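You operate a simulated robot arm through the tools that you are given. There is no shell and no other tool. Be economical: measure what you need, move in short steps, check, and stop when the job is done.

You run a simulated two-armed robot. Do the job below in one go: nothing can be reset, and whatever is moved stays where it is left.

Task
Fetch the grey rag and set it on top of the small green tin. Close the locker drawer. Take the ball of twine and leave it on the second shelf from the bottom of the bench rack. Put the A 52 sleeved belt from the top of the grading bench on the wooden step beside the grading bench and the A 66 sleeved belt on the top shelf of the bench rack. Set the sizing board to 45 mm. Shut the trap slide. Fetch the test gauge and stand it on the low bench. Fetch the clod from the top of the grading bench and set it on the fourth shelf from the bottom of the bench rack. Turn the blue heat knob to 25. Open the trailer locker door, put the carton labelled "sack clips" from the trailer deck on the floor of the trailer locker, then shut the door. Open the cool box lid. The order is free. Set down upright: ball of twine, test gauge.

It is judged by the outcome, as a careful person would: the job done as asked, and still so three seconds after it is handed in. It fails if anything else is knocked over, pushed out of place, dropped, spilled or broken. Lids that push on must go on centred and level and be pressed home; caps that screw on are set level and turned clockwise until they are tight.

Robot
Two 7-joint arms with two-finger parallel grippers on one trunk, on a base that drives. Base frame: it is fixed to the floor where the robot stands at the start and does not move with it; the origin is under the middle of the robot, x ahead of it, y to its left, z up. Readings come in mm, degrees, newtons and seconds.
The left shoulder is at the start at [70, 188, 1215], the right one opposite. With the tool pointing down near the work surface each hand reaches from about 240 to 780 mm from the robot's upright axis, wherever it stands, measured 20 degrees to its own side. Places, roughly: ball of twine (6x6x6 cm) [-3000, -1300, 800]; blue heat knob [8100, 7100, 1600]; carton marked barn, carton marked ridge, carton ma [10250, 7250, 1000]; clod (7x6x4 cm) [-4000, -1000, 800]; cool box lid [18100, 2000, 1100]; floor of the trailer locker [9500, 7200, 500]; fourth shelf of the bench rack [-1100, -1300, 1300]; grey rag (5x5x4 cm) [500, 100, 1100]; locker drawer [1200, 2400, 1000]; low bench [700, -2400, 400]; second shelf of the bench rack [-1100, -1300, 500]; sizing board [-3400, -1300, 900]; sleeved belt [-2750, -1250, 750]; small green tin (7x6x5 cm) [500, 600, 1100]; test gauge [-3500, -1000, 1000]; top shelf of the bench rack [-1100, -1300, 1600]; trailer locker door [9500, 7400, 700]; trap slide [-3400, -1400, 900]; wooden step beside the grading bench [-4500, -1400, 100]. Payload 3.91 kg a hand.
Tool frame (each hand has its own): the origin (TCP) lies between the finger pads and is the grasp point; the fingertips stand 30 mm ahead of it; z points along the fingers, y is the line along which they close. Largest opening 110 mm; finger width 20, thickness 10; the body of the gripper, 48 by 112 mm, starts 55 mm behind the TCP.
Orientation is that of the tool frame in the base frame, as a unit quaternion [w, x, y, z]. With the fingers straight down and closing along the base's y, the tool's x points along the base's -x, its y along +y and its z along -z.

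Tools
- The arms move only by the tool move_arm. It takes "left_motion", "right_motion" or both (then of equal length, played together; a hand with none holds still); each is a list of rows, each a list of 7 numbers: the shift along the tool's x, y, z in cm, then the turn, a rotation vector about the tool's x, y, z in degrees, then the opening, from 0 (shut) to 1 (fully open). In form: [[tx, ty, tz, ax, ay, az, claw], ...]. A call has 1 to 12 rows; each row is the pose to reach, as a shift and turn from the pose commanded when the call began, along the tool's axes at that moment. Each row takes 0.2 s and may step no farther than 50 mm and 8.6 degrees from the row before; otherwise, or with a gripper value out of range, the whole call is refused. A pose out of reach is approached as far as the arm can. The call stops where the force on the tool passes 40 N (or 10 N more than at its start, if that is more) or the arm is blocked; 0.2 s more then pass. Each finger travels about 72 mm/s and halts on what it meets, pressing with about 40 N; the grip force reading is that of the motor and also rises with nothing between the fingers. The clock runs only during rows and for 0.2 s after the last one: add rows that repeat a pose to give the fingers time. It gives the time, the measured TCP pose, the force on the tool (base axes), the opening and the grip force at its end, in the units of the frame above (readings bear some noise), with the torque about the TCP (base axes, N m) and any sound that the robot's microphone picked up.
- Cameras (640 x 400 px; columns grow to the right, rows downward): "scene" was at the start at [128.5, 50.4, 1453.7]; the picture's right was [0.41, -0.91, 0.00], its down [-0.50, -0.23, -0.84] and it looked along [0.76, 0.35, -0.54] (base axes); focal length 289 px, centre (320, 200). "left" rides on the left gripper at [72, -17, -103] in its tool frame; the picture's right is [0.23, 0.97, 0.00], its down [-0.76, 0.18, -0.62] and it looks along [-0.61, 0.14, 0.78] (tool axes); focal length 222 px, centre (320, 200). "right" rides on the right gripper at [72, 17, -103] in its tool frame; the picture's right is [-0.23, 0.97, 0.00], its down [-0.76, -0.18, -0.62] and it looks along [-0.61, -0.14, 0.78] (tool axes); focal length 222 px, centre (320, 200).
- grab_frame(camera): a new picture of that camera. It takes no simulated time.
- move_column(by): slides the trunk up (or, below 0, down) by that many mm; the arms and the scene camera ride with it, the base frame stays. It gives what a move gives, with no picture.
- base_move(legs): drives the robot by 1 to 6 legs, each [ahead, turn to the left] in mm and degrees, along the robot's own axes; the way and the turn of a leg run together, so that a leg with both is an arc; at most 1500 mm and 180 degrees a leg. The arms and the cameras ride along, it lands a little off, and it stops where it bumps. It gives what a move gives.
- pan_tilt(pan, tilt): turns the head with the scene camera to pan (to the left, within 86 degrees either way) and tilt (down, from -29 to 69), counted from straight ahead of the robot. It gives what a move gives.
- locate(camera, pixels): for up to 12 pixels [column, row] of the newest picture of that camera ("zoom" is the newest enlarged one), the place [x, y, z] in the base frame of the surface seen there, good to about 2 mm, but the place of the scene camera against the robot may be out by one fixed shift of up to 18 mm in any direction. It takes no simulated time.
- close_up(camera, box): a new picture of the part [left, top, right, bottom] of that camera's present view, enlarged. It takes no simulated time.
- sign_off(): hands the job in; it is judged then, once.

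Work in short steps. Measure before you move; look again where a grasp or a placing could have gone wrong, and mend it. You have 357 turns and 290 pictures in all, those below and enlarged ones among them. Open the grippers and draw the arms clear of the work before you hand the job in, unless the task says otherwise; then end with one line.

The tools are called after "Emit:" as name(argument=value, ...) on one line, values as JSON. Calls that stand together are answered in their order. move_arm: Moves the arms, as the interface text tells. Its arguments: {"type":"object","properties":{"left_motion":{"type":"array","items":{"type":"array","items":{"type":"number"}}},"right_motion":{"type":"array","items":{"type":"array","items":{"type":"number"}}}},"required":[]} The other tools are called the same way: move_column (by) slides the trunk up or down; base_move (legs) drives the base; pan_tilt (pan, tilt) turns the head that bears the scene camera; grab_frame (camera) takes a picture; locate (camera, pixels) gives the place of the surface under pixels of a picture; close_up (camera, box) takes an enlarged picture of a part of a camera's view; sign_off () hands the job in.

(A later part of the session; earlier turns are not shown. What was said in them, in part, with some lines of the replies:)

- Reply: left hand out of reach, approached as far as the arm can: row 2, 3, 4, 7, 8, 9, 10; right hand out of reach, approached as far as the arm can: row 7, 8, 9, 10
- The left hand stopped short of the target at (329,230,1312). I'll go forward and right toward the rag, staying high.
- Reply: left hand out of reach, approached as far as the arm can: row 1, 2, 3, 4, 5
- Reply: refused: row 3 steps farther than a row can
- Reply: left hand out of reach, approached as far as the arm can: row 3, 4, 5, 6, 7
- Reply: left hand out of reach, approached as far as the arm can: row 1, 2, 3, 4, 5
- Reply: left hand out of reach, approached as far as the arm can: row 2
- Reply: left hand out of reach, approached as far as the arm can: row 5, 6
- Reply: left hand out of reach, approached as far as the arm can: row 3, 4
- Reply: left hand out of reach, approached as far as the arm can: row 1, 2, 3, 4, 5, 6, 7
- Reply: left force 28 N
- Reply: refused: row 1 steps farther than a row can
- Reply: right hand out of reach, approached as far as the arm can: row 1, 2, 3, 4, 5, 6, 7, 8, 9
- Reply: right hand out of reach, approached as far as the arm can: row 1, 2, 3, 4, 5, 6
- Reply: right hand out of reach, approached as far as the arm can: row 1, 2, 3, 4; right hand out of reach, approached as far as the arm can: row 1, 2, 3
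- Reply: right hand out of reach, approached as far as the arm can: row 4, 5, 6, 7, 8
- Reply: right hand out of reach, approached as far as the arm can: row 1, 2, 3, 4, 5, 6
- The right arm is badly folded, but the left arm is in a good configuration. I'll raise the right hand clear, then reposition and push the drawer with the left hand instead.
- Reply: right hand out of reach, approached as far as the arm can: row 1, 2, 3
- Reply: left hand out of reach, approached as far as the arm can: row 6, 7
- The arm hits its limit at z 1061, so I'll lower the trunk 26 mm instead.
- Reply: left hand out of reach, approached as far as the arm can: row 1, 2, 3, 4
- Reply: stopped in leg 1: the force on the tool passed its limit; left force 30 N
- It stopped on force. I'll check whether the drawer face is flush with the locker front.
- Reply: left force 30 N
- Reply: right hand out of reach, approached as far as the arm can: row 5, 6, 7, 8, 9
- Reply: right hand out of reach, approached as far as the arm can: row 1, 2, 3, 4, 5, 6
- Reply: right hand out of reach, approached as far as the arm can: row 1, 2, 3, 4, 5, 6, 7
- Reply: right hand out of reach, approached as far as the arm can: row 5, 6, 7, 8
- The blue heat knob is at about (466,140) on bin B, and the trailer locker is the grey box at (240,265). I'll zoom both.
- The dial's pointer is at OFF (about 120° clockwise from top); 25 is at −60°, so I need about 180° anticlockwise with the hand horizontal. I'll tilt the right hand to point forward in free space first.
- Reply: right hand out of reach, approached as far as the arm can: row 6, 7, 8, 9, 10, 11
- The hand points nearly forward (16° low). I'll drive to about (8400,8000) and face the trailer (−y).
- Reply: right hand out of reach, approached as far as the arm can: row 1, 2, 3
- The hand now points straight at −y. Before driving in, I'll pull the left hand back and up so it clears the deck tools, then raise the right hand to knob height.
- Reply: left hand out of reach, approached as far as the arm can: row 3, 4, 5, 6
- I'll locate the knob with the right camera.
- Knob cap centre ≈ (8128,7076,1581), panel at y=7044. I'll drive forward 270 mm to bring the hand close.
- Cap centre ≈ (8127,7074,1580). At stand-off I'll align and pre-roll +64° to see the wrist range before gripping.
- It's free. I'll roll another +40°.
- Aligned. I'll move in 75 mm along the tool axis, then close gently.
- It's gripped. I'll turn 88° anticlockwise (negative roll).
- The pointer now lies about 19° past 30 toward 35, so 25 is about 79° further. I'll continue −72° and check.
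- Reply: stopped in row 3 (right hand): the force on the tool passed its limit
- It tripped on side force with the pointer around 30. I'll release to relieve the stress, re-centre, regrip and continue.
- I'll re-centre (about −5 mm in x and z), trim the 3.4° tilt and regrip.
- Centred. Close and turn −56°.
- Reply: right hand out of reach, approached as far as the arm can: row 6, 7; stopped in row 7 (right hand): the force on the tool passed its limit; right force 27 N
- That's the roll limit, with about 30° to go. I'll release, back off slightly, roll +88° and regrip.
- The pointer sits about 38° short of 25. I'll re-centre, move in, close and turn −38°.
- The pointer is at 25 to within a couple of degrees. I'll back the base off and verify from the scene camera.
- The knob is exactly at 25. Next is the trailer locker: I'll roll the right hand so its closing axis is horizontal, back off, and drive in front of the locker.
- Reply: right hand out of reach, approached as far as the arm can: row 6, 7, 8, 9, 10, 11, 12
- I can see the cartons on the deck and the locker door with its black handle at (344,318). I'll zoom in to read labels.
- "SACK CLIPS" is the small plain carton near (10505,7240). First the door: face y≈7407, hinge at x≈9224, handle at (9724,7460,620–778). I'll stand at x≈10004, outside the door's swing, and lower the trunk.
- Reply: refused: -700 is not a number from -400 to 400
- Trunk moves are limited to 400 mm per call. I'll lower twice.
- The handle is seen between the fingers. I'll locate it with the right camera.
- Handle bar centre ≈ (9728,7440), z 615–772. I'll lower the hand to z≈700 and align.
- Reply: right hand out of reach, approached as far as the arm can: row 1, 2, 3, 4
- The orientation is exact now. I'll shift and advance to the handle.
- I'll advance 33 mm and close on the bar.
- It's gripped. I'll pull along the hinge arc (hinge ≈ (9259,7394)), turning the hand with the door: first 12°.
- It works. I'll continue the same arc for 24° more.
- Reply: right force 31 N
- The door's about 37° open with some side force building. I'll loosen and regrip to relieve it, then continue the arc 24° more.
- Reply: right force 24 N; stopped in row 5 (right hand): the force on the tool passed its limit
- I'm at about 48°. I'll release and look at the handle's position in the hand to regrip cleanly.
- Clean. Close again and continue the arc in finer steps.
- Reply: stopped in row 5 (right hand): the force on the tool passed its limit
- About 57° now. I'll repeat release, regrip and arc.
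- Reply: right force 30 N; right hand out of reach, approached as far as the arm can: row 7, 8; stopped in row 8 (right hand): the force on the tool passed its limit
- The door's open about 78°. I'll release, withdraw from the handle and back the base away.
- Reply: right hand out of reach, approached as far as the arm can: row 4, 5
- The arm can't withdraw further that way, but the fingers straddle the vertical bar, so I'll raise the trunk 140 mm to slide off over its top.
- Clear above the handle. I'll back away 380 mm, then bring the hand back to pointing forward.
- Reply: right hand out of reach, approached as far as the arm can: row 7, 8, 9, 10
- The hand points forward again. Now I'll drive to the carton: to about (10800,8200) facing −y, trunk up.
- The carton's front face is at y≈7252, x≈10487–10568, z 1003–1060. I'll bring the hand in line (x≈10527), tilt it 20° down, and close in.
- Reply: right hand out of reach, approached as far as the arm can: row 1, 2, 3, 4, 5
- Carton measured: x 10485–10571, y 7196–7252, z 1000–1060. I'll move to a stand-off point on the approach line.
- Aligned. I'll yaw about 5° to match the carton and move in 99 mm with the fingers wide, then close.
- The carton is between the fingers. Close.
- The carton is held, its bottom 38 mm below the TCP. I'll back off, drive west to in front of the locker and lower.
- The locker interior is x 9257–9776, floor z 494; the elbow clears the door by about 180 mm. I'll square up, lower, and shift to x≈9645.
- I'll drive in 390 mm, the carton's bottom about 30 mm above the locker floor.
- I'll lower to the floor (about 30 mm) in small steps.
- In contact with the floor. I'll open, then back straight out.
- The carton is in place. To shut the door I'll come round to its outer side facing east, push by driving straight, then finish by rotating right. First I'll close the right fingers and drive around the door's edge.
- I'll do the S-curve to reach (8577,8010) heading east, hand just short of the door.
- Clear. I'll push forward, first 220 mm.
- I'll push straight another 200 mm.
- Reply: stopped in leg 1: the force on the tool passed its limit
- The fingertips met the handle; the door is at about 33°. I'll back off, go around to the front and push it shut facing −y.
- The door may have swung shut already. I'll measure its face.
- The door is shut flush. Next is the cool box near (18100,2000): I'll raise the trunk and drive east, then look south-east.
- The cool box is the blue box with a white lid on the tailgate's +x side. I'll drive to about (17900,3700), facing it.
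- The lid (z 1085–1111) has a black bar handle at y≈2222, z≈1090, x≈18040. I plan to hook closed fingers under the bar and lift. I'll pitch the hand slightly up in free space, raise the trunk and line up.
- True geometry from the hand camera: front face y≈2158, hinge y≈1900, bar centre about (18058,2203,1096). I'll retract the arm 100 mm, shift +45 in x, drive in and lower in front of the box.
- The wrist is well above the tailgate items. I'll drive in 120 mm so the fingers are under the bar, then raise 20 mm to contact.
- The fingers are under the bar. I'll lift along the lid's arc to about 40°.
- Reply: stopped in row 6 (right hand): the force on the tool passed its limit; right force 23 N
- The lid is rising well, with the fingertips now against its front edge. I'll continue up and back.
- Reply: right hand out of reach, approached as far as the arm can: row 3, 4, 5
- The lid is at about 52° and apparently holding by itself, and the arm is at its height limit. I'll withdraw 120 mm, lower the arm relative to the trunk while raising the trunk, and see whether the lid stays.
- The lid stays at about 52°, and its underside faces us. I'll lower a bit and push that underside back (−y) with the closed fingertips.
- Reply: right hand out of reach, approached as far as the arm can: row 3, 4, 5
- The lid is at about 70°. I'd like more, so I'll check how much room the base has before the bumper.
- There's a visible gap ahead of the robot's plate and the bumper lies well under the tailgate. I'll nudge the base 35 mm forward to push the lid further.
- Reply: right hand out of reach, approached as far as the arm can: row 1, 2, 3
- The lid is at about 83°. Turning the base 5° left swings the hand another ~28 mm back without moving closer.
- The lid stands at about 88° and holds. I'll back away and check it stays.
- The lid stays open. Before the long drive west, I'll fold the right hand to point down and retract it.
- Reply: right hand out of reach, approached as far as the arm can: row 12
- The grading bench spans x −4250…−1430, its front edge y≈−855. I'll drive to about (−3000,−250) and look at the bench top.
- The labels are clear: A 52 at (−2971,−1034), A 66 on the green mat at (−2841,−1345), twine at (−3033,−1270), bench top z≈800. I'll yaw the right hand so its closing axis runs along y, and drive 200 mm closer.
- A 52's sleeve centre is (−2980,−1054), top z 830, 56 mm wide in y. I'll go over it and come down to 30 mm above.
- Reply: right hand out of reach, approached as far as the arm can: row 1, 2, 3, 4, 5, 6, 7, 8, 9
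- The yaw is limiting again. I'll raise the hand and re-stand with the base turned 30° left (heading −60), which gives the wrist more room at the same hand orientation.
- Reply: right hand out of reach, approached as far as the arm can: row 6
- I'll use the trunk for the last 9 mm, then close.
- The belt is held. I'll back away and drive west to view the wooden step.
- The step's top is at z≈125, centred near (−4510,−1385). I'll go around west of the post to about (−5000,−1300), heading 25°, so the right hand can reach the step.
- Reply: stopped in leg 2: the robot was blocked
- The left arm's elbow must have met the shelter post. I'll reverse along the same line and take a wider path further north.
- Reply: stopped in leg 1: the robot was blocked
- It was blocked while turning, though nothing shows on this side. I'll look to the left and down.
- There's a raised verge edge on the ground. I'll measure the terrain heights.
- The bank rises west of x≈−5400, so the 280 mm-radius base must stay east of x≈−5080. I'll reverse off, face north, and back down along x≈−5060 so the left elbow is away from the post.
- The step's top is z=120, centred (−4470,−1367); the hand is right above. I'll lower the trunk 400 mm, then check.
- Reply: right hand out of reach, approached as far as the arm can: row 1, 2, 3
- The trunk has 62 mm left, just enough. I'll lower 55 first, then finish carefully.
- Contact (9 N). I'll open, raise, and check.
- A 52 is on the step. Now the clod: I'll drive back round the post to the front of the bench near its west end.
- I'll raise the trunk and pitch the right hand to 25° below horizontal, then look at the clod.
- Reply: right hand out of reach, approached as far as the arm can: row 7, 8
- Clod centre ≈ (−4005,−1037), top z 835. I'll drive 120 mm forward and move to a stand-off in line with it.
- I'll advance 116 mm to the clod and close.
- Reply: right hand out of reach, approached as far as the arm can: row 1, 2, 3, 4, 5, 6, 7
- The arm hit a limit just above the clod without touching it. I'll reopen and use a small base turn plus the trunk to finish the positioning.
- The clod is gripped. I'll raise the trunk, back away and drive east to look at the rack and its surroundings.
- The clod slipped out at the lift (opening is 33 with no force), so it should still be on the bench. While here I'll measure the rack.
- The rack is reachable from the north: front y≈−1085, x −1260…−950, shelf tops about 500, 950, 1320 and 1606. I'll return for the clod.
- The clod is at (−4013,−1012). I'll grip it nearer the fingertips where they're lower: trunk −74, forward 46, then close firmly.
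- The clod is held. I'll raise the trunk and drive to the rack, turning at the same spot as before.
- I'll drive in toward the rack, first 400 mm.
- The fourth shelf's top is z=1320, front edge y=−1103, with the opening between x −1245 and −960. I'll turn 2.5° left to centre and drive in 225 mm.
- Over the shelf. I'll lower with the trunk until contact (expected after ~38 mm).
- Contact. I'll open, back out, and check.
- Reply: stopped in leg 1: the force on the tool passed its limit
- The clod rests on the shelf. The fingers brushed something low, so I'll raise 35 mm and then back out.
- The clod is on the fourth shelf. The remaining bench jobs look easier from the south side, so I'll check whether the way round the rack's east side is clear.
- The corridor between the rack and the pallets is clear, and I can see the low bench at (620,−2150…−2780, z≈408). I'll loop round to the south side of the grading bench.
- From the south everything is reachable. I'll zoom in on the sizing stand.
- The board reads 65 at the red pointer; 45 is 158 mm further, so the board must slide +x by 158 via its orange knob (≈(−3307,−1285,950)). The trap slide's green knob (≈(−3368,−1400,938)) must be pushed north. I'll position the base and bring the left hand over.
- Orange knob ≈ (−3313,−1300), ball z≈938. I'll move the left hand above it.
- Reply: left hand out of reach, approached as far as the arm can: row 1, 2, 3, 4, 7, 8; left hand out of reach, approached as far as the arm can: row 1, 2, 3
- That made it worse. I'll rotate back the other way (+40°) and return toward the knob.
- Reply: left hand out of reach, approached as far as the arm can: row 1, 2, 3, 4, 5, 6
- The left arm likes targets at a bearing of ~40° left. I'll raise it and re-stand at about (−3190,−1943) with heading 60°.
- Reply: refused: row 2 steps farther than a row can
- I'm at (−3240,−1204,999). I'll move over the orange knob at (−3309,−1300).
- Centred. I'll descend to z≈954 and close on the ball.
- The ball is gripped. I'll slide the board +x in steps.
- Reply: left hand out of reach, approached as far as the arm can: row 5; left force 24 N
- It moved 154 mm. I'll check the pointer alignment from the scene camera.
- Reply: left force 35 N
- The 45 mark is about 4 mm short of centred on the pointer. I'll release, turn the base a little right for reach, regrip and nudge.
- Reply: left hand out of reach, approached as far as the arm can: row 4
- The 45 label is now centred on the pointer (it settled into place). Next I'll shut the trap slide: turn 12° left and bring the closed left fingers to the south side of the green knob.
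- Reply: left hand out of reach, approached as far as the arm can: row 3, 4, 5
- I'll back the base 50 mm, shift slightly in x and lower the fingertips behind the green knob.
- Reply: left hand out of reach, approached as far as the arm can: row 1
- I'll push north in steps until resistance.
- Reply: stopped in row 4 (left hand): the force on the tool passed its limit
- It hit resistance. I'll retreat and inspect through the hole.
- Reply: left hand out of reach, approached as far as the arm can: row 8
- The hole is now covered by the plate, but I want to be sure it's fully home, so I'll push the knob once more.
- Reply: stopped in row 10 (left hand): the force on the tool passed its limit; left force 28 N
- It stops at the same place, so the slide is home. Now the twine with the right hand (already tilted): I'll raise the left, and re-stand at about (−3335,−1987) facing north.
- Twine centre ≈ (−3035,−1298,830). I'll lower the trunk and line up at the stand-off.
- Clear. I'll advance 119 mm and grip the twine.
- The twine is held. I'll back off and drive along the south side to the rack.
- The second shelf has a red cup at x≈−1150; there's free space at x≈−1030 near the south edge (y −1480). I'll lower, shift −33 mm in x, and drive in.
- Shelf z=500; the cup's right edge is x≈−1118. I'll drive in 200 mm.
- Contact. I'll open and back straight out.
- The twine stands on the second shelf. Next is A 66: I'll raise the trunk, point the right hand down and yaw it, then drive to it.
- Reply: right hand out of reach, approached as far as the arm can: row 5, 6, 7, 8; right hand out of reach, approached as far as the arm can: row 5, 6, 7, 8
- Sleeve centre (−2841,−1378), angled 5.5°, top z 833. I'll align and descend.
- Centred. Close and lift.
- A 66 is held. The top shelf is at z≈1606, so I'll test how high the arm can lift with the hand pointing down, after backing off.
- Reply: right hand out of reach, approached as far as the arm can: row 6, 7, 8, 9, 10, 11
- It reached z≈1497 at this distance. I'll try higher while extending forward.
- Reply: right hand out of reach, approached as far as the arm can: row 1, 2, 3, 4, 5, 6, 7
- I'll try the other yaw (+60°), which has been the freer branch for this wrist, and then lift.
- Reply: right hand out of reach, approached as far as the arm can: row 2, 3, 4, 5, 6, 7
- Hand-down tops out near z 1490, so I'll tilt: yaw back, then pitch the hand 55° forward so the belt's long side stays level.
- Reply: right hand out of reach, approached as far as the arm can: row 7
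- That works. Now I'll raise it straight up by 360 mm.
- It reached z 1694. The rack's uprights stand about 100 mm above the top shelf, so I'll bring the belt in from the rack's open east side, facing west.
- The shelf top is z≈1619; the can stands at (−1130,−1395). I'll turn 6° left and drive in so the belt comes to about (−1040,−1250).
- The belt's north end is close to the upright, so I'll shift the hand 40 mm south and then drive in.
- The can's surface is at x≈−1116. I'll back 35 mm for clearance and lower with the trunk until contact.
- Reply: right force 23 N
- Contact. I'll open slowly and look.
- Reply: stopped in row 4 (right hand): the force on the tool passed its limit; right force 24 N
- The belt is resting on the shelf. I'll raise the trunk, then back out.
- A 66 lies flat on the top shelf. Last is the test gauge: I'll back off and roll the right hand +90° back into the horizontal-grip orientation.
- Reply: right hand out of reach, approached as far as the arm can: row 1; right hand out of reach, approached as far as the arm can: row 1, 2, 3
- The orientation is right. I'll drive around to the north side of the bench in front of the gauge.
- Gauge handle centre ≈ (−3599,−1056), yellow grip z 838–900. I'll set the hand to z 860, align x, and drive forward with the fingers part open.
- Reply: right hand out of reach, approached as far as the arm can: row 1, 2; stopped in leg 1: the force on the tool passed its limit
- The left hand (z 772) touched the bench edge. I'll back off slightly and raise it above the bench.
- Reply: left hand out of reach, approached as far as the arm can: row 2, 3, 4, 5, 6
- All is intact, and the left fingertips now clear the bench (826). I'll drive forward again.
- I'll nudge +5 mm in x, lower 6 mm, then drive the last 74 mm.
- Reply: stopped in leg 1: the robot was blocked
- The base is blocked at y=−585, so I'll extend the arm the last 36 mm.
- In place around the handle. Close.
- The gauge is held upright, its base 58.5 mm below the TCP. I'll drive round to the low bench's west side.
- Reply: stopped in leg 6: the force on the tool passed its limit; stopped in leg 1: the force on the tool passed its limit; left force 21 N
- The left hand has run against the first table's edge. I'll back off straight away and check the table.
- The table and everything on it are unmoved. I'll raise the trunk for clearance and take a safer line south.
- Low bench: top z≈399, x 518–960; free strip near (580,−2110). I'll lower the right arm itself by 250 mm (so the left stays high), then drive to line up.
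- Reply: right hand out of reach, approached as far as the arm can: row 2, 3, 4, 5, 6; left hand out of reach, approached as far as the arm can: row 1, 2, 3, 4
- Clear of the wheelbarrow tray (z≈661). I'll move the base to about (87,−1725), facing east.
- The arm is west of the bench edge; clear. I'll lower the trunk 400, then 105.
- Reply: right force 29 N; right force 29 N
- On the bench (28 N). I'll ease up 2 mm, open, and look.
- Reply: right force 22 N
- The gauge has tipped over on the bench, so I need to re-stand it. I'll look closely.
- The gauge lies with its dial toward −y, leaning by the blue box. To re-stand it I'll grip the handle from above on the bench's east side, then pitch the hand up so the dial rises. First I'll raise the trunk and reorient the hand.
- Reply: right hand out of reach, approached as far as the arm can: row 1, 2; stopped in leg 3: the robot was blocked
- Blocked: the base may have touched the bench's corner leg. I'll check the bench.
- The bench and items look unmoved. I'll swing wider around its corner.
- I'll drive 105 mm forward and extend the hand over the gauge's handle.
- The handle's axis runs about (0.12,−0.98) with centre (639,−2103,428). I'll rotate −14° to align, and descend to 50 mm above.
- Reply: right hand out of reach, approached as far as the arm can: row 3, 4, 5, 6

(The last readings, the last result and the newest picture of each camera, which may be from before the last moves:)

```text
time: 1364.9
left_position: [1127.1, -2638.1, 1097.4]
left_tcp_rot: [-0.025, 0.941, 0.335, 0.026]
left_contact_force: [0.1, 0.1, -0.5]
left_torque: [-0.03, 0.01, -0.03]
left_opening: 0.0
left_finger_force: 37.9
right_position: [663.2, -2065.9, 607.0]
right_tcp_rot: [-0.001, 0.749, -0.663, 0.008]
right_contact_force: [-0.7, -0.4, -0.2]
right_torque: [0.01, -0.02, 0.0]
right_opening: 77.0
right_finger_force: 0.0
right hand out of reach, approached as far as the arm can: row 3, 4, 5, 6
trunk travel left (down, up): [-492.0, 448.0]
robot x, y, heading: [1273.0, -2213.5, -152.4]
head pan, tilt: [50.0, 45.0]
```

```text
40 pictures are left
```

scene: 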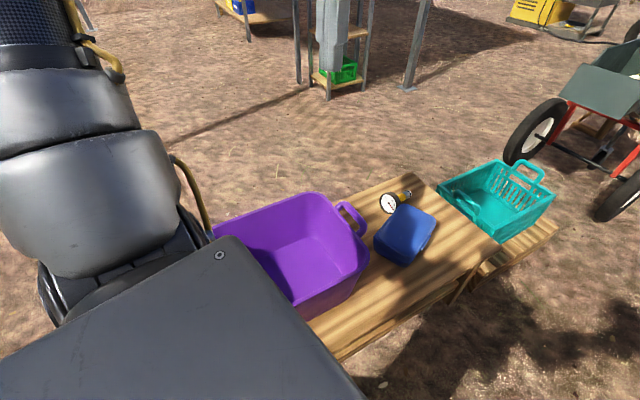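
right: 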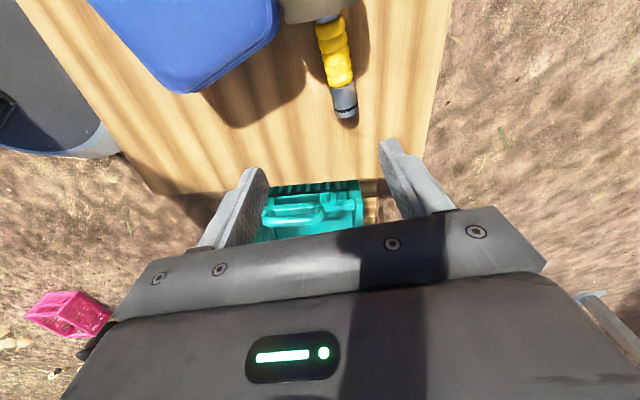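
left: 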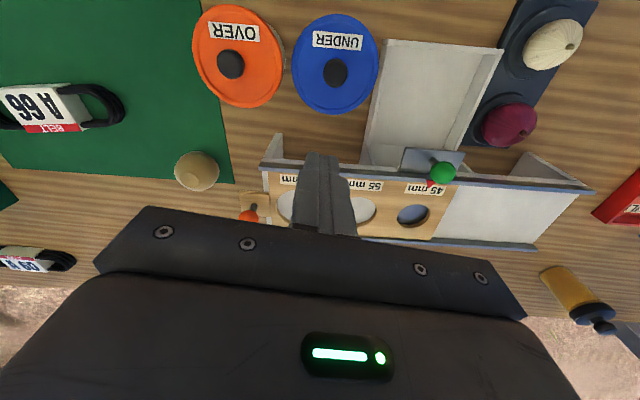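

Orientation is right but reach is limited, so I'll use a small base move and the trunk.

Emit:
base_move(legs=[[36, 0]])

Emit:
move_arm(right_motion=[[1.9, -0.8, 0, 0, 0, 0, 0.7]])

Emit:
move_column(by=-110)

Emit:
grab_frame(camera="right")

```text
time: 1365.7
left_position: [1094.7, -2656.5, 1096.7]
left_tcp_rot: [-0.024, 0.942, 0.335, 0.027]
left_contact_force: [0.2, 0.2, -0.2]
left_torque: [0.06, -0.03, -0.03]
left_opening: 0.0
left_finger_force: 37.7
right_position: [632.2, -2083.5, 606.4]
right_tcp_rot: [-0.001, 0.748, -0.663, 0.008]
right_contact_force: [-0.1, 0.2, -0.7]
right_torque: [-0.02, -0.02, -0.01]
right_opening: 76.9
right_finger_force: 0.1
trunk travel left (down, up): [-492.0, 448.0]
robot x, y, heading: [1238.3, -2224.7, -152.5]
head pan, tilt: [50.0, 45.0]
```

```text
time: 1366.1
left_position: [1095.6, -2655.8, 1098.3]
left_tcp_rot: [-0.025, 0.942, 0.334, 0.026]
left_contact_force: [0.8, -0.6, 0.0]
left_torque: [-0.01, 0.01, -0.02]
left_opening: 0.0
left_finger_force: 37.8
right_position: [643.1, -2100.2, 611.7]
right_tcp_rot: [-0.001, 0.748, -0.663, 0.007]
right_contact_force: [0.1, 1.6, -0.4]
right_torque: [0.02, -0.01, -0.03]
right_opening: 76.8
right_finger_force: 0.1
right hand out of reach, approached as far as the arm can: row 1
trunk travel left (down, up): [-492.0, 448.0]
robot x, y, heading: [1240.7, -2228.0, -152.2]
head pan, tilt: [50.0, 45.0]
```

```text
time: 1367.5
left_position: [1094.6, -2655.7, 987.8]
left_tcp_rot: [-0.024, 0.941, 0.335, 0.026]
left_contact_force: [-0.4, -0.1, -0.2]
left_torque: [-0.02, -0.02, -0.01]
left_opening: 0.0
left_finger_force: 37.4
right_position: [642.9, -2100.1, 502.0]
right_tcp_rot: [0.0, 0.748, -0.664, 0.008]
right_contact_force: [0.3, -0.7, 0.3]
right_torque: [-0.05, -0.01, -0.01]
right_opening: 77.3
right_finger_force: 0.1
trunk travel left (down, up): [-382.0, 558.0]
robot x, y, heading: [1244.2, -2227.8, -152.5]
head pan, tilt: [50.0, 45.0]
```

```text
39 pictures are left
```

right: 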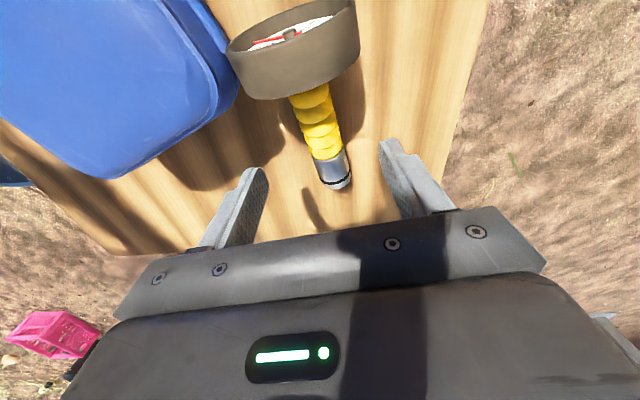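

Good. I'll narrow the opening a little and lower 68 mm around the handle, then close.

Emit:
move_arm(right_motion=[[0, 0, 0, 0, 0, 0, 0.55], [0, 0, 0, 0, 0, 0, 0.55]])

Emit:
move_column(by=-67)

Emit:
move_arm(right_motion=[[0, 0, 0, 0, 0, 0, 0.35], [0, 0, 0, 0, 0, 0, 0.2], [0, 0, 0, 0, 0, 0, 0.1], [0, 0, 0, 0, 0, 0, 0.1]])

Emit:
grab_frame(camera="right")

```text
time: 1368.2
left_position: [1096.0, -2655.1, 988.5]
left_tcp_rot: [-0.024, 0.942, 0.335, 0.027]
left_contact_force: [-0.1, 0.1, -0.2]
left_torque: [0.0, 0.0, -0.01]
left_opening: 0.0
left_finger_force: 37.9
right_position: [642.5, -2099.1, 501.7]
right_tcp_rot: [0.0, 0.748, -0.663, 0.008]
right_contact_force: [0.1, 0.4, 0.9]
right_torque: [0.0, -0.01, -0.01]
right_opening: 60.6
right_finger_force: 0.1
trunk travel left (down, up): [-382.0, 558.0]
robot x, y, heading: [1241.3, -2224.2, -152.4]
head pan, tilt: [50.0, 45.0]
```

```text
time: 1369.2
left_position: [1094.9, -2654.3, 921.1]
left_tcp_rot: [-0.024, 0.942, 0.335, 0.027]
left_contact_force: [-0.1, 0.7, -0.2]
left_torque: [-0.03, 0.02, -0.02]
left_opening: 0.1
left_finger_force: 37.8
right_position: [643.5, -2099.9, 434.6]
right_tcp_rot: [0.0, 0.748, -0.663, 0.008]
right_contact_force: [0.2, 0.3, 0.8]
right_torque: [0.02, 0.0, 0.0]
right_opening: 60.6
right_finger_force: 0.0
trunk travel left (down, up): [-315.0, 625.0]
robot x, y, heading: [1243.1, -2226.7, -152.5]
head pan, tilt: [50.0, 45.0]
```

```text
time: 1370.2
left_position: [1095.2, -2655.6, 921.2]
left_tcp_rot: [-0.025, 0.942, 0.335, 0.026]
left_contact_force: [-0.1, -0.1, 0.6]
left_torque: [-0.01, -0.01, 0.04]
left_opening: 0.2
left_finger_force: 38.0
right_position: [642.0, -2099.6, 434.0]
right_tcp_rot: [-0.001, 0.749, -0.663, 0.008]
right_contact_force: [-0.9, 0.0, 1.5]
right_torque: [-0.12, 0.03, -0.1]
right_opening: 27.5
right_finger_force: 40.0
trunk travel left (down, up): [-315.0, 625.0]
robot x, y, heading: [1241.6, -2229.5, -152.6]
head pan, tilt: [50.0, 45.0]
```

```text
38 pictures are left
```

right: 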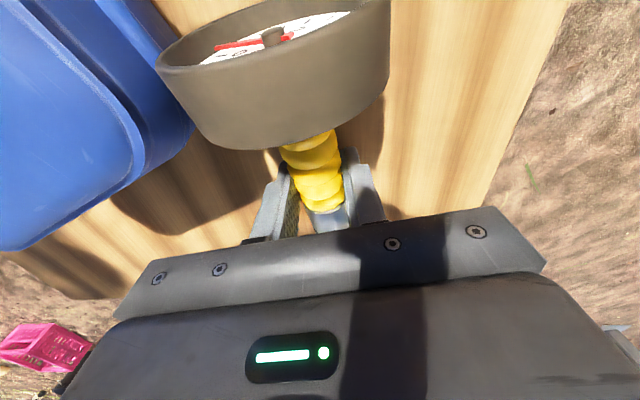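

The handle is gripped. I'll lift 300 mm, yaw to the 180° branch and pitch up to stand the gauge upright.

Emit:
move_column(by=300)

Emit:
move_arm(right_motion=[[0, 0, 0, 0, 0, 8.2, 0.1], [0, 0, 0, 0, 0, 16.4, 0.1], [0, 0, 0, 0, 0, 24.6, 0.1], [0, 0, 0, 0, 0, 32.8, 0.1], [0, 0, 0, 0, 0, 41, 0.1], [0, 0, 0, 0, 0, 49.2, 0.1], [0, 0, 0, 0, 0, 57.4, 0.1], [0, 0, 0, 0, 0, 65.6, 0.1], [0, 0, 0, 0, 0, 74, 0.1]])

Emit:
move_arm(right_motion=[[0, 0, 0, 0, 7.8, 0, 0.1], [0, 0, 0, 0, 15.6, 0, 0.1], [0, 0, 0, 0, 23.4, 0, 0.1], [0, 0, 0, 0, 31.2, 0, 0.1], [0, 0, 0, 0, 39, 0, 0.1], [0, 0, 0, 0, 46.8, 0, 0.1], [0, 0, 0, 0, 54.6, 0, 0.1], [0, 0, 0, 0, 62.4, 0, 0.1], [0, 0, 0, 0, 70.2, 0, 0.1], [0, 0, 0, 0, 78, 0, 0.1]])

Emit:
pan_tilt(pan=-35, tilt=30)

Emit:
grab_frame(camera="scene")

```text
time: 1373.2
left_position: [1094.4, -2655.7, 1220.5]
left_tcp_rot: [-0.025, 0.942, 0.335, 0.027]
left_contact_force: [1.0, 0.1, -0.5]
left_torque: [0.01, 0.01, -0.06]
left_opening: 0.0
left_finger_force: 38.0
right_position: [643.0, -2099.1, 734.6]
right_tcp_rot: [0.0, 0.748, -0.663, 0.008]
right_contact_force: [0.5, -0.2, -1.8]
right_torque: [0.1, 0.02, -0.03]
right_opening: 27.3
right_finger_force: 40.0
trunk travel left (down, up): [-615.0, 325.0]
robot x, y, heading: [1243.2, -2224.9, -152.3]
head pan, tilt: [50.0, 45.0]
```

```text
time: 1375.2
left_position: [1095.1, -2655.2, 1221.4]
left_tcp_rot: [-0.024, 0.941, 0.335, 0.027]
left_contact_force: [0.8, 0.3, -1.0]
left_torque: [0.02, 0.02, -0.01]
left_opening: 0.0
left_finger_force: 37.5
right_position: [642.6, -2100.0, 733.2]
right_tcp_rot: [0.006, -0.198, 0.98, -0.006]
right_contact_force: [0.1, 0.3, -2.3]
right_torque: [0.0, -0.04, 0.01]
right_opening: 27.4
right_finger_force: 40.5
trunk travel left (down, up): [-615.0, 325.0]
robot x, y, heading: [1241.9, -2232.0, -152.5]
head pan, tilt: [50.0, 45.0]
```

```text
time: 1377.4
left_position: [1094.7, -2656.6, 1220.8]
left_tcp_rot: [-0.025, 0.942, 0.335, 0.027]
left_contact_force: [0.2, -0.9, 0.4]
left_torque: [0.06, -0.01, -0.04]
left_opening: 0.2
left_finger_force: 37.7
right_position: [627.9, -2038.2, 922.2]
right_tcp_rot: [-0.611, -0.153, 0.766, -0.131]
right_contact_force: [-0.2, 0.3, -1.3]
right_torque: [0.06, -0.1, -0.01]
right_opening: 27.1
right_finger_force: 39.5
right hand out of reach, approached as far as the arm can: row 4, 5, 6, 7, 8, 9, 10
trunk travel left (down, up): [-615.0, 325.0]
robot x, y, heading: [1240.7, -2227.6, -152.4]
head pan, tilt: [50.0, 45.0]
```

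```text
time: 1379.0
left_position: [1093.6, -2655.3, 1220.9]
left_tcp_rot: [-0.024, 0.942, 0.334, 0.027]
left_contact_force: [-0.1, 0.2, 0.5]
left_torque: [-0.02, 0.01, -0.01]
left_opening: 0.3
left_finger_force: 37.4
right_position: [627.4, -2038.3, 920.8]
right_tcp_rot: [-0.61, -0.153, 0.766, -0.132]
right_contact_force: [0.1, 0.4, -2.8]
right_torque: [0.01, -0.04, -0.01]
right_opening: 27.2
right_finger_force: 40.3
trunk travel left (down, up): [-615.0, 325.0]
robot x, y, heading: [1242.5, -2225.9, -152.2]
head pan, tilt: [-35.0, 30.0]
```

```text
37 pictures are left
```

scene: 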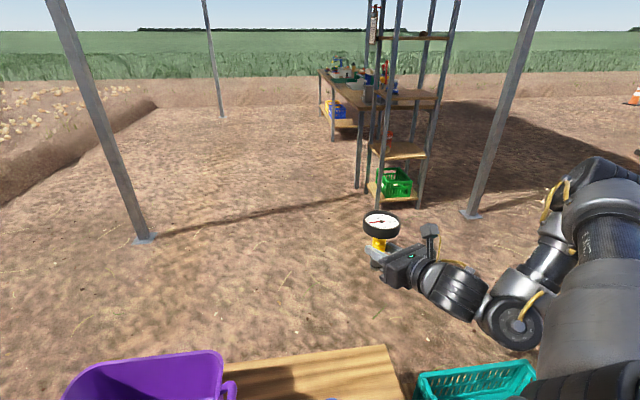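

The gauge looks nearly upright. I'll zoom in to judge its tilt.

Emit:
close_up(camera="scene", box=[340, 195, 440, 295])

Emit:
locate(camera="zoom", pixels=[[240, 160], [120, 110], [390, 110], [250, 60], [230, 280], [255, 150], [255, 110], [150, 160], [360, 165]])

```text
4.00 times, centred on (390, 245) of scene
```

zoom: 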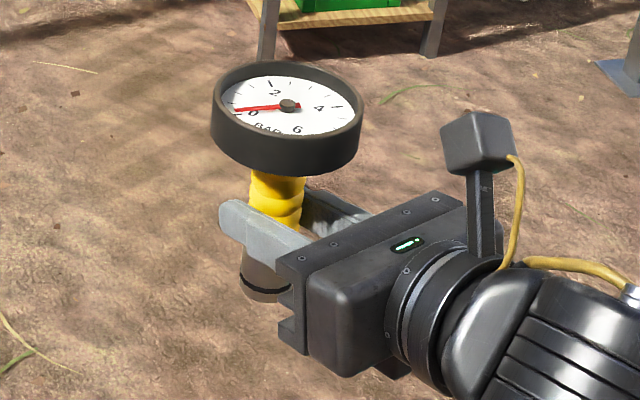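

```text
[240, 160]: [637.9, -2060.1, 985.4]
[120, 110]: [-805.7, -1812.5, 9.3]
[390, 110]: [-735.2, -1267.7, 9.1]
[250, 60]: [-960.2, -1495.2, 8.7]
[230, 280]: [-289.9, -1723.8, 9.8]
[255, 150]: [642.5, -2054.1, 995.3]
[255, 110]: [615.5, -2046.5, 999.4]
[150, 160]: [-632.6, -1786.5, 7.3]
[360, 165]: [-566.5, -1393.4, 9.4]
```

Emit:
locate(camera="zoom", pixels=[[240, 100], [340, 115], [290, 128], [270, 80], [245, 122], [325, 90], [216, 105], [360, 115], [285, 66], [290, 145]])

```text
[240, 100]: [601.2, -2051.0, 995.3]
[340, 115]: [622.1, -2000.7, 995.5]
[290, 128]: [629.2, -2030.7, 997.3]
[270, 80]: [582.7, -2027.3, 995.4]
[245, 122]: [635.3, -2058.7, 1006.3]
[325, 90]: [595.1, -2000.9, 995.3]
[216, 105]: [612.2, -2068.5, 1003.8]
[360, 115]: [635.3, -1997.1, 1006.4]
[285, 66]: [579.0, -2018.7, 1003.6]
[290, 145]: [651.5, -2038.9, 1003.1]
```

The dial face is level to within about 2°, and the spot below (627,−2038) is free bench. I'll lower straight down with the trunk.

Emit:
move_column(by=-400)

Emit:
grab_frame(camera="scene")

Emit:
grab_frame(camera="right")

```text
time: 1382.8
left_position: [1094.9, -2655.2, 821.2]
left_tcp_rot: [-0.024, 0.942, 0.334, 0.027]
left_contact_force: [0.3, 0.2, 0.0]
left_torque: [0.0, 0.02, -0.02]
left_opening: 0.0
left_finger_force: 37.2
right_position: [627.4, -2037.9, 522.1]
right_tcp_rot: [-0.61, -0.152, 0.767, -0.131]
right_contact_force: [0.0, 0.8, -2.3]
right_torque: [0.0, 0.0, 0.01]
right_opening: 27.4
right_finger_force: 40.1
trunk travel left (down, up): [-215.0, 725.0]
robot x, y, heading: [1242.7, -2229.0, -152.3]
head pan, tilt: [-35.0, 30.0]
```

```text
35 pictures are left
```

scene: 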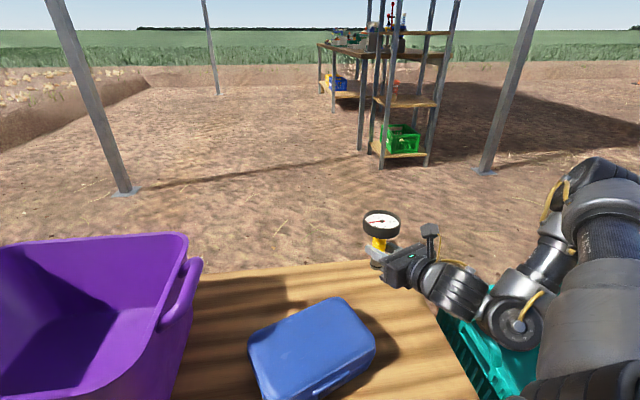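

```text
34 pictures are left
```

right: 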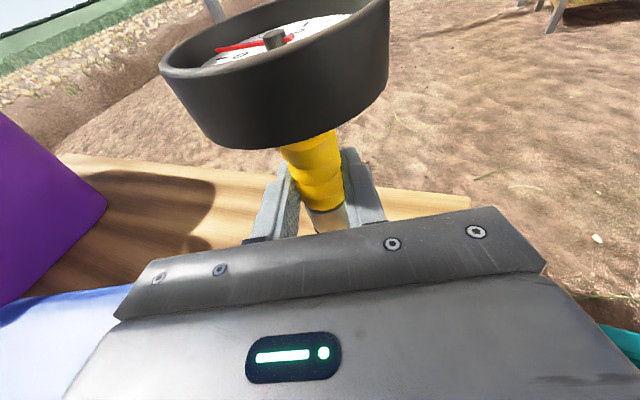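

I need ~68 mm more. I'll check the elbow's clearance over the teal crate.

Emit:
locate(camera="scene", pixels=[[515, 345], [520, 320], [480, 330], [500, 365], [460, 320], [450, 300], [390, 265], [540, 360]])

```text
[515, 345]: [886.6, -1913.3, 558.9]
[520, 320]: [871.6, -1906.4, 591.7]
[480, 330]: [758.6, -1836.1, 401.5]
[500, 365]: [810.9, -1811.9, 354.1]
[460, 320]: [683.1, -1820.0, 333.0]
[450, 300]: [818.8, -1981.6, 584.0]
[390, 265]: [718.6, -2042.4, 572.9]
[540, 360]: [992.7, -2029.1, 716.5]
```

Clear by ~60 mm. I'll lower 60, then in small steps.

Emit:
move_column(by=-60)

Emit:
move_column(by=-4)

Emit:
move_column(by=-2)

```text
time: 1383.8
left_position: [1093.3, -2655.1, 761.2]
left_tcp_rot: [-0.024, 0.942, 0.335, 0.027]
left_contact_force: [-0.3, 0.5, 0.5]
left_torque: [-0.02, 0.01, 0.01]
left_opening: 0.2
left_finger_force: 37.6
right_position: [627.7, -2038.1, 462.3]
right_tcp_rot: [-0.611, -0.152, 0.766, -0.131]
right_contact_force: [0.0, -0.1, -1.3]
right_torque: [0.02, -0.06, 0.01]
right_opening: 27.3
right_finger_force: 40.0
trunk travel left (down, up): [-155.0, 785.0]
robot x, y, heading: [1238.9, -2227.6, -152.1]
head pan, tilt: [-35.0, 30.0]
```

```text
time: 1384.4
left_position: [1094.4, -2655.1, 756.7]
left_tcp_rot: [-0.024, 0.942, 0.335, 0.026]
left_contact_force: [-0.7, -0.8, 0.4]
left_torque: [-0.02, 0.02, 0.01]
left_opening: 0.0
left_finger_force: 37.9
right_position: [627.0, -2036.6, 459.1]
right_tcp_rot: [-0.611, -0.152, 0.766, -0.131]
right_contact_force: [0.2, -0.1, -1.6]
right_torque: [-0.02, -0.03, 0.02]
right_opening: 27.1
right_finger_force: 39.2
trunk travel left (down, up): [-151.0, 789.0]
robot x, y, heading: [1241.3, -2224.1, -152.6]
head pan, tilt: [-35.0, 30.0]
```

```text
time: 1384.9
left_position: [1095.8, -2655.4, 755.4]
left_tcp_rot: [-0.024, 0.942, 0.335, 0.027]
left_contact_force: [-0.4, -0.2, -0.2]
left_torque: [-0.02, 0.01, 0.03]
left_opening: 0.1
left_finger_force: 37.8
right_position: [628.2, -2037.8, 455.9]
right_tcp_rot: [-0.611, -0.151, 0.766, -0.13]
right_contact_force: [0.6, -0.4, -2.7]
right_torque: [0.01, -0.03, -0.01]
right_opening: 27.3
right_finger_force: 40.3
trunk travel left (down, up): [-149.0, 791.0]
robot x, y, heading: [1240.3, -2225.9, -152.4]
head pan, tilt: [-35.0, 30.0]
```

Emit:
move_column(by=-2)

Emit:
move_column(by=-1)

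Emit:
close_up(camera="scene", box=[330, 190, 450, 290])

```text
time: 1385.4
left_position: [1094.5, -2654.8, 753.0]
left_tcp_rot: [-0.025, 0.942, 0.334, 0.026]
left_contact_force: [0.4, -0.5, -0.3]
left_torque: [0.02, 0.0, -0.02]
left_opening: 0.0
left_finger_force: 37.8
right_position: [627.4, -2037.8, 455.6]
right_tcp_rot: [-0.612, -0.151, 0.765, -0.13]
right_contact_force: [-0.3, 1.4, 3.3]
right_torque: [0.09, 0.15, -0.01]
right_opening: 27.3
right_finger_force: 40.0
trunk travel left (down, up): [-147.0, 793.0]
robot x, y, heading: [1243.6, -2226.1, -152.1]
head pan, tilt: [-35.0, 30.0]
```

```text
time: 1385.9
left_position: [1095.9, -2654.7, 752.9]
left_tcp_rot: [-0.025, 0.941, 0.336, 0.027]
left_contact_force: [0.6, 0.5, -0.6]
left_torque: [0.02, 0.03, 0.01]
left_opening: 0.1
left_finger_force: 38.1
right_position: [627.3, -2037.8, 455.6]
right_tcp_rot: [-0.613, -0.151, 0.764, -0.131]
right_contact_force: [-1.9, 2.7, 10.8]
right_torque: [0.16, 0.36, -0.07]
right_opening: 27.4
right_finger_force: 40.0
trunk travel left (down, up): [-146.0, 794.0]
robot x, y, heading: [1239.6, -2226.1, -152.3]
head pan, tilt: [-35.0, 30.0]
```

```text
4.00 times, centred on (390, 240) of scene
```

zoom: 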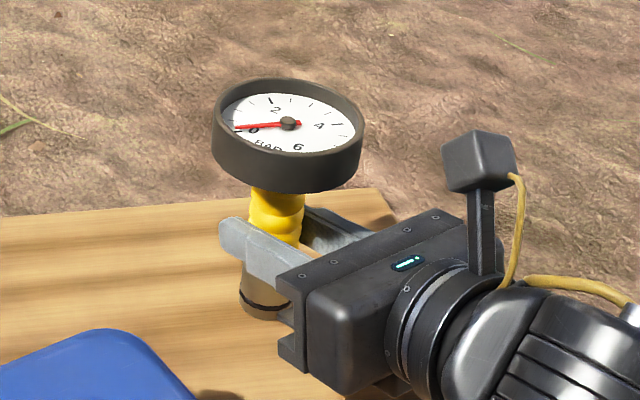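

Light contact (11 N). Before releasing, I'll lift 2 mm and trim the pitch +1.8° to make it truly vertical, then re-measure.

Emit:
move_column(by=2)

Emit:
move_arm(right_motion=[[0, 0, 0, 0, 1.8, 0, 0.1], [0, 0, 0, 0, 1.8, 0, 0.1]])

Emit:
close_up(camera="scene", box=[330, 190, 450, 290])

Emit:
locate(camera="zoom", pixels=[[235, 125], [345, 130], [290, 145], [280, 100], [250, 105], [325, 112], [218, 122], [360, 130], [285, 82], [288, 158]])

```text
time: 1386.4
left_position: [1094.7, -2655.1, 753.8]
left_tcp_rot: [-0.025, 0.942, 0.335, 0.026]
left_contact_force: [0.3, -0.6, -0.1]
left_torque: [0.02, -0.01, 0.01]
left_opening: 0.2
left_finger_force: 37.8
right_position: [627.9, -2037.9, 455.4]
right_tcp_rot: [-0.611, -0.152, 0.766, -0.131]
right_contact_force: [-1.0, 0.7, 4.2]
right_torque: [-0.04, 0.22, -0.04]
right_opening: 27.3
right_finger_force: 39.6
trunk travel left (down, up): [-148.0, 792.0]
robot x, y, heading: [1242.9, -2225.0, -152.3]
head pan, tilt: [-35.0, 30.0]
```

```text
time: 1387.0
left_position: [1094.7, -2655.0, 754.1]
left_tcp_rot: [-0.024, 0.942, 0.335, 0.026]
left_contact_force: [0.4, -0.4, 0.7]
left_torque: [0.02, 0.01, 0.0]
left_opening: 0.1
left_finger_force: 37.4
right_position: [624.1, -2021.7, 464.0]
right_tcp_rot: [-0.627, -0.151, 0.755, -0.119]
right_contact_force: [-0.2, -0.8, -2.7]
right_torque: [0.02, 0.01, -0.04]
right_opening: 27.3
right_finger_force: 39.4
right hand out of reach, approached as far as the arm can: row 1, 2
trunk travel left (down, up): [-148.0, 792.0]
robot x, y, heading: [1238.5, -2227.5, -152.5]
head pan, tilt: [-35.0, 30.0]
```

```text
4.00 times, centred on (390, 240) of scene
```

zoom: 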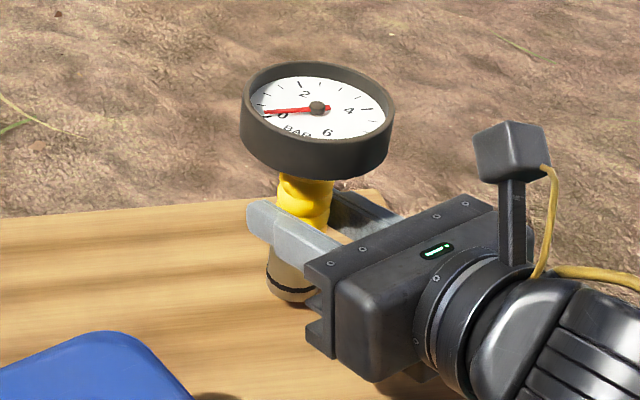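

```text
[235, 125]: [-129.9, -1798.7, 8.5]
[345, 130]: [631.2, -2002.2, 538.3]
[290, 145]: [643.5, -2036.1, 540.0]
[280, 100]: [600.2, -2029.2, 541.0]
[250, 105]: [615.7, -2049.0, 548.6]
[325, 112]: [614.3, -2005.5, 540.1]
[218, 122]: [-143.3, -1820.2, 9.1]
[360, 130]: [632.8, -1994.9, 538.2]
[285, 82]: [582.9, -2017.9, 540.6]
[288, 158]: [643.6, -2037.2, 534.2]
```

Within noise it's vertical now. I'll lower the ~8 mm to light contact and release slowly.

Emit:
move_column(by=-6)

Emit:
move_column(by=-2)

Emit:
move_column(by=-1)

```text
time: 1387.6
left_position: [1094.8, -2655.4, 747.9]
left_tcp_rot: [-0.023, 0.942, 0.335, 0.026]
left_contact_force: [0.1, 0.4, 0.5]
left_torque: [-0.01, 0.0, 0.01]
left_opening: 0.0
left_finger_force: 37.8
right_position: [624.1, -2021.2, 458.8]
right_tcp_rot: [-0.627, -0.152, 0.755, -0.12]
right_contact_force: [-0.3, 0.3, -1.9]
right_torque: [0.01, -0.02, -0.01]
right_opening: 27.3
right_finger_force: 39.6
trunk travel left (down, up): [-142.0, 798.0]
robot x, y, heading: [1244.7, -2229.5, -152.7]
head pan, tilt: [-35.0, 30.0]
```

```text
time: 1388.1
left_position: [1094.8, -2655.5, 745.4]
left_tcp_rot: [-0.024, 0.941, 0.335, 0.027]
left_contact_force: [-0.4, -0.5, 0.1]
left_torque: [-0.03, 0.02, 0.0]
left_opening: 0.1
left_finger_force: 37.5
right_position: [624.8, -2020.6, 456.2]
right_tcp_rot: [-0.627, -0.152, 0.755, -0.119]
right_contact_force: [0.6, -1.1, -2.1]
right_torque: [0.01, -0.03, 0.03]
right_opening: 27.2
right_finger_force: 39.8
trunk travel left (down, up): [-140.0, 800.0]
robot x, y, heading: [1239.0, -2230.2, -152.1]
head pan, tilt: [-35.0, 30.0]
```

```text
time: 1388.6
left_position: [1095.0, -2655.3, 745.0]
left_tcp_rot: [-0.024, 0.941, 0.335, 0.027]
left_contact_force: [-0.2, 0.3, 0.6]
left_torque: [-0.01, 0.0, 0.02]
left_opening: 0.0
left_finger_force: 37.5
right_position: [625.7, -2024.0, 454.4]
right_tcp_rot: [-0.626, -0.152, 0.755, -0.119]
right_contact_force: [-0.3, -0.1, -2.0]
right_torque: [0.03, -0.04, -0.03]
right_opening: 27.2
right_finger_force: 39.8
trunk travel left (down, up): [-139.0, 801.0]
robot x, y, heading: [1240.7, -2228.4, -152.3]
head pan, tilt: [-35.0, 30.0]
```

Emit:
move_column(by=-1)

Emit:
move_column(by=-1)

```text
time: 1389.1
left_position: [1095.9, -2655.7, 743.3]
left_tcp_rot: [-0.024, 0.941, 0.336, 0.027]
left_contact_force: [0.7, 0.1, 0.4]
left_torque: [-0.02, 0.04, -0.01]
left_opening: 0.0
left_finger_force: 37.6
right_position: [625.0, -2023.4, 455.1]
right_tcp_rot: [-0.627, -0.152, 0.754, -0.119]
right_contact_force: [0.6, 0.6, 0.0]
right_torque: [0.01, 0.0, 0.06]
right_opening: 27.2
right_finger_force: 40.6
trunk travel left (down, up): [-138.0, 802.0]
robot x, y, heading: [1242.6, -2228.5, -152.4]
head pan, tilt: [-35.0, 30.0]
```

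```text
time: 1389.6
left_position: [1095.1, -2655.0, 743.4]
left_tcp_rot: [-0.025, 0.942, 0.334, 0.026]
left_contact_force: [0.6, 0.8, -0.4]
left_torque: [-0.04, 0.01, 0.0]
left_opening: 0.0
left_finger_force: 37.7
right_position: [625.1, -2022.9, 455.7]
right_tcp_rot: [-0.628, -0.151, 0.754, -0.119]
right_contact_force: [-1.2, 2.2, 6.6]
right_torque: [0.07, -0.03, 0.01]
right_opening: 27.5
right_finger_force: 39.8
trunk travel left (down, up): [-137.0, 803.0]
robot x, y, heading: [1240.6, -2226.9, -152.3]
head pan, tilt: [-35.0, 30.0]
```

Light, balanced contact. I'll open very gradually.

Emit:
move_arm(right_motion=[[0, 0, 0, 0, 0, 0, 0.26], [0, 0, 0, 0, 0, 0, 0.28], [0, 0, 0, 0, 0, 0, 0.31], [0, 0, 0, 0, 0, 0, 0.35], [0, 0, 0, 0, 0, 0, 0.42], [0, 0, 0, 0, 0, 0, 0.5]])

Emit:
close_up(camera="scene", box=[330, 190, 450, 290])

```text
time: 1391.0
left_position: [1095.4, -2654.6, 743.3]
left_tcp_rot: [-0.024, 0.942, 0.334, 0.026]
left_contact_force: [0.6, -0.3, 0.4]
left_torque: [0.0, -0.02, 0.02]
left_opening: 0.1
left_finger_force: 37.2
right_position: [624.5, -2021.6, 453.5]
right_tcp_rot: [-0.627, -0.151, 0.755, -0.119]
right_contact_force: [0.3, 0.0, -0.3]
right_torque: [-0.02, -0.01, 0.0]
right_opening: 54.8
right_finger_force: 0.0
trunk travel left (down, up): [-137.0, 803.0]
robot x, y, heading: [1240.4, -2225.7, -152.2]
head pan, tilt: [-35.0, 30.0]
```

```text
4.00 times, centred on (390, 240) of scene
```

zoom: 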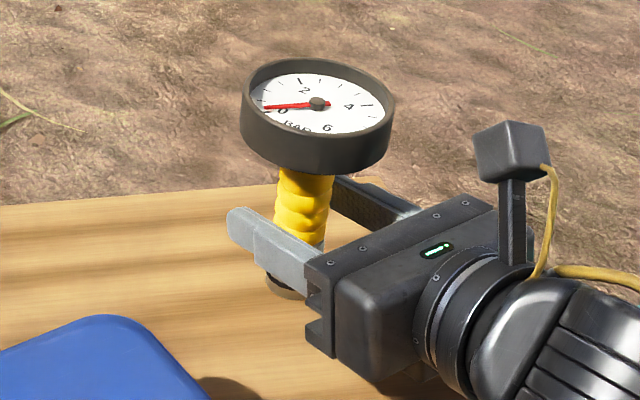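

It stands on its own. I'll open a bit wider, then back the base straight away gently and check.

Emit:
move_arm(right_motion=[[0, 0, 0, 0, 0, 0, 0.6], [0, 0, 0, 0, 0, 0, 0.7]])

Emit:
base_move(legs=[[-120, 0]])

Emit:
grab_frame(camera="scene")

```text
time: 1391.6
left_position: [1095.6, -2655.2, 743.3]
left_tcp_rot: [-0.025, 0.942, 0.335, 0.027]
left_contact_force: [-0.3, -0.3, -0.3]
left_torque: [0.02, 0.0, 0.03]
left_opening: 0.1
left_finger_force: 37.5
right_position: [624.7, -2021.6, 453.5]
right_tcp_rot: [-0.627, -0.152, 0.755, -0.119]
right_contact_force: [-0.2, 0.3, 0.7]
right_torque: [-0.05, 0.03, 0.0]
right_opening: 77.2
right_finger_force: 0.2
trunk travel left (down, up): [-137.0, 803.0]
robot x, y, heading: [1240.2, -2226.9, -152.3]
head pan, tilt: [-35.0, 30.0]
```

```text
time: 1392.9
left_position: [1201.3, -2599.8, 743.4]
left_tcp_rot: [-0.025, 0.942, 0.334, 0.027]
left_contact_force: [0.1, -0.7, -0.4]
left_torque: [-0.03, 0.0, -0.03]
left_opening: 0.0
left_finger_force: 37.5
right_position: [730.7, -1966.4, 453.4]
right_tcp_rot: [-0.628, -0.151, 0.755, -0.118]
right_contact_force: [-0.4, -0.3, -0.7]
right_torque: [-0.01, -0.01, 0.0]
right_opening: 76.8
right_finger_force: 0.0
trunk travel left (down, up): [-137.0, 803.0]
robot x, y, heading: [1347.4, -2172.0, -152.3]
head pan, tilt: [-35.0, 30.0]
```

```text
30 pictures are left
```

scene: 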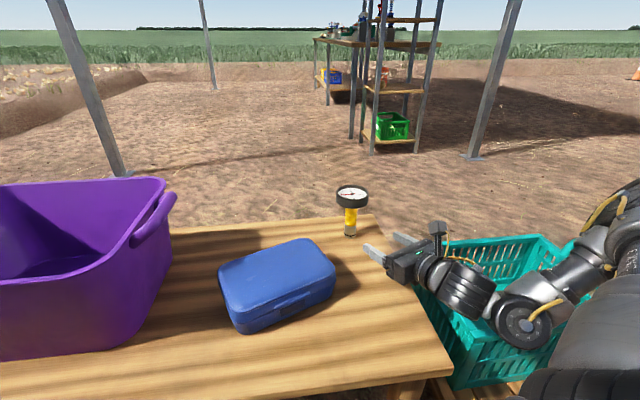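

The gauge is standing. I'll raise the trunk clear of the crate, open both grippers, back away, and take a last look.

Emit:
move_column(by=300)

Emit:
base_move(legs=[[-500, 0]])

Emit:
move_arm(right_motion=[[0, 0, 0, 0, 0, 0, 0.9], [0, 0, 0, 0, 0, 0, 1], [0, 0, 0, 0, 0, 0, 1], [0, 0, 0, 0, 0, 0, 1]], left_motion=[[0, 0, 0, 0, 0, 0, 0.3], [0, 0, 0, 0, 0, 0, 0.6], [0, 0, 0, 0, 0, 0, 0.9], [0, 0, 0, 0, 0, 0, 1]])

Emit:
pan_tilt(pan=-5, tilt=20)

Emit:
grab_frame(camera="scene")

Emit:
close_up(camera="scene", box=[180, 100, 420, 250])

```text
time: 1395.9
left_position: [1200.4, -2598.6, 1043.1]
left_tcp_rot: [-0.025, 0.941, 0.335, 0.027]
left_contact_force: [0.4, -0.2, 0.0]
left_torque: [-0.03, -0.01, 0.01]
left_opening: 0.0
left_finger_force: 38.3
right_position: [729.9, -1966.2, 753.6]
right_tcp_rot: [-0.627, -0.151, 0.755, -0.118]
right_contact_force: [-0.5, 0.2, 0.6]
right_torque: [0.03, 0.01, -0.03]
right_opening: 76.9
right_finger_force: 0.1
trunk travel left (down, up): [-437.0, 503.0]
robot x, y, heading: [1351.4, -2166.6, -152.4]
head pan, tilt: [-35.0, 30.0]
```

```text
time: 1398.8
left_position: [1642.7, -2369.5, 1043.7]
left_tcp_rot: [-0.024, 0.941, 0.336, 0.027]
left_contact_force: [0.6, -0.3, 0.2]
left_torque: [-0.02, 0.02, -0.01]
left_opening: 0.0
left_finger_force: 37.8
right_position: [1172.1, -1736.7, 752.9]
right_tcp_rot: [-0.627, -0.152, 0.755, -0.119]
right_contact_force: [0.1, -0.2, 0.5]
right_torque: [0.02, -0.03, 0.02]
right_opening: 77.0
right_finger_force: 0.1
trunk travel left (down, up): [-437.0, 503.0]
robot x, y, heading: [1790.6, -1943.6, -152.5]
head pan, tilt: [-35.0, 30.0]
```

```text
time: 1399.8
left_position: [1643.5, -2369.1, 1043.0]
left_tcp_rot: [-0.025, 0.941, 0.337, 0.026]
left_contact_force: [-1.1, 0.5, -0.5]
left_torque: [-0.03, 0.03, 0.03]
left_opening: 109.9
left_finger_force: 0.1
right_position: [1170.9, -1737.1, 753.1]
right_tcp_rot: [-0.626, -0.152, 0.755, -0.119]
right_contact_force: [-0.1, 0.2, -0.8]
right_torque: [0.02, 0.04, -0.04]
right_opening: 110.0
right_finger_force: 0.1
trunk travel left (down, up): [-437.0, 503.0]
robot x, y, heading: [1790.1, -1937.8, -152.0]
head pan, tilt: [-35.0, 30.0]
```

```text
time: 1400.7
left_position: [1643.2, -2369.7, 1043.4]
left_tcp_rot: [-0.024, 0.941, 0.336, 0.027]
left_contact_force: [0.3, -0.1, 0.0]
left_torque: [-0.03, -0.02, 0.0]
left_opening: 109.9
left_finger_force: 0.0
right_position: [1171.8, -1736.5, 752.5]
right_tcp_rot: [-0.627, -0.151, 0.755, -0.119]
right_contact_force: [0.3, 0.7, -0.3]
right_torque: [0.0, -0.04, 0.02]
right_opening: 109.9
right_finger_force: 0.2
trunk travel left (down, up): [-437.0, 503.0]
robot x, y, heading: [1794.7, -1942.6, -152.3]
head pan, tilt: [-5.0, 20.0]
```

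```text
29 pictures are left
```

scene: 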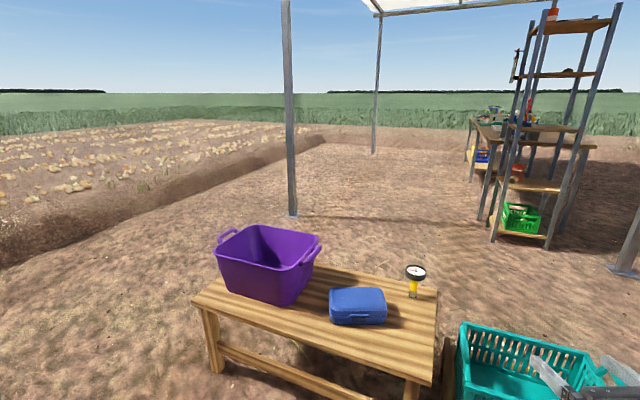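

```text
2.67 times, centred on (300, 175) of scene
```

zoom: 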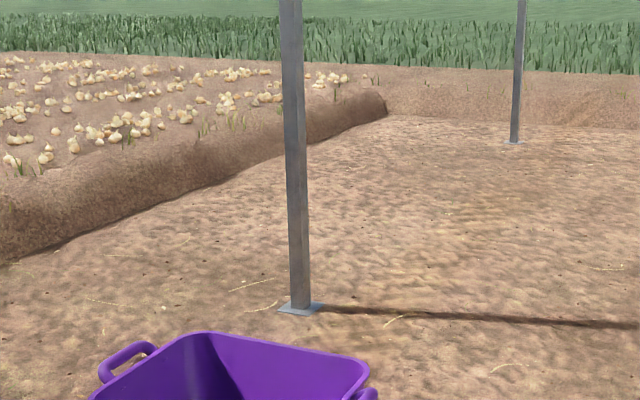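

The gauge stands upright. One last zoom on the rack to confirm its items.

Emit:
close_up(camera="scene", box=[470, 0, 630, 250])

```text
1.60 times, centred on (550, 125) of scene
```

zoom: 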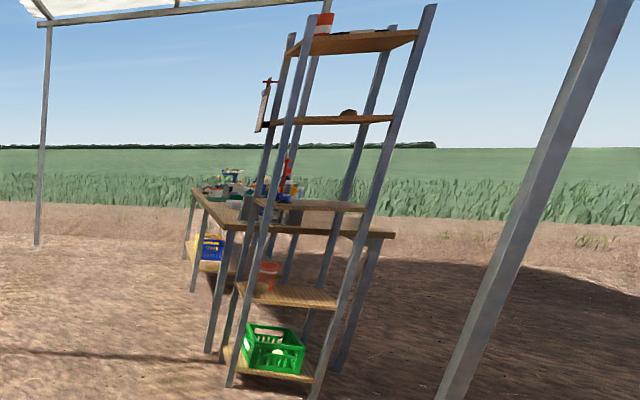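

Emit:
close_up(camera="scene", box=[515, 155, 565, 205])

```text
8.00 times, centred on (540, 180) of scene
```

zoom: 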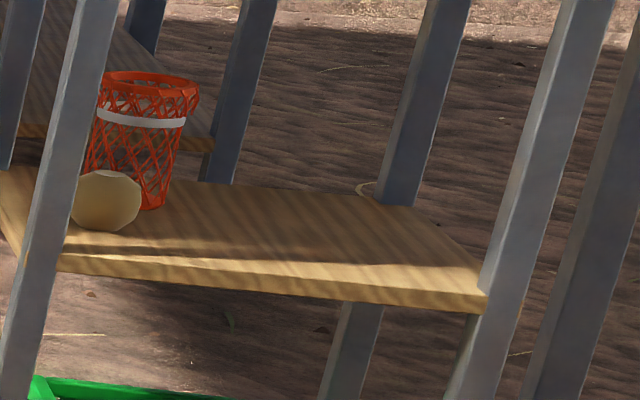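

The twine is upright on the second shelf and everything else is in place, so I'll hand the job in.

Emit:
sign_off()

```text
The job is handed in.
```

All the jobs are done and handed in; the test gauge tipped over when I first set it down, so I re-stood it, and it was upright at my last look.
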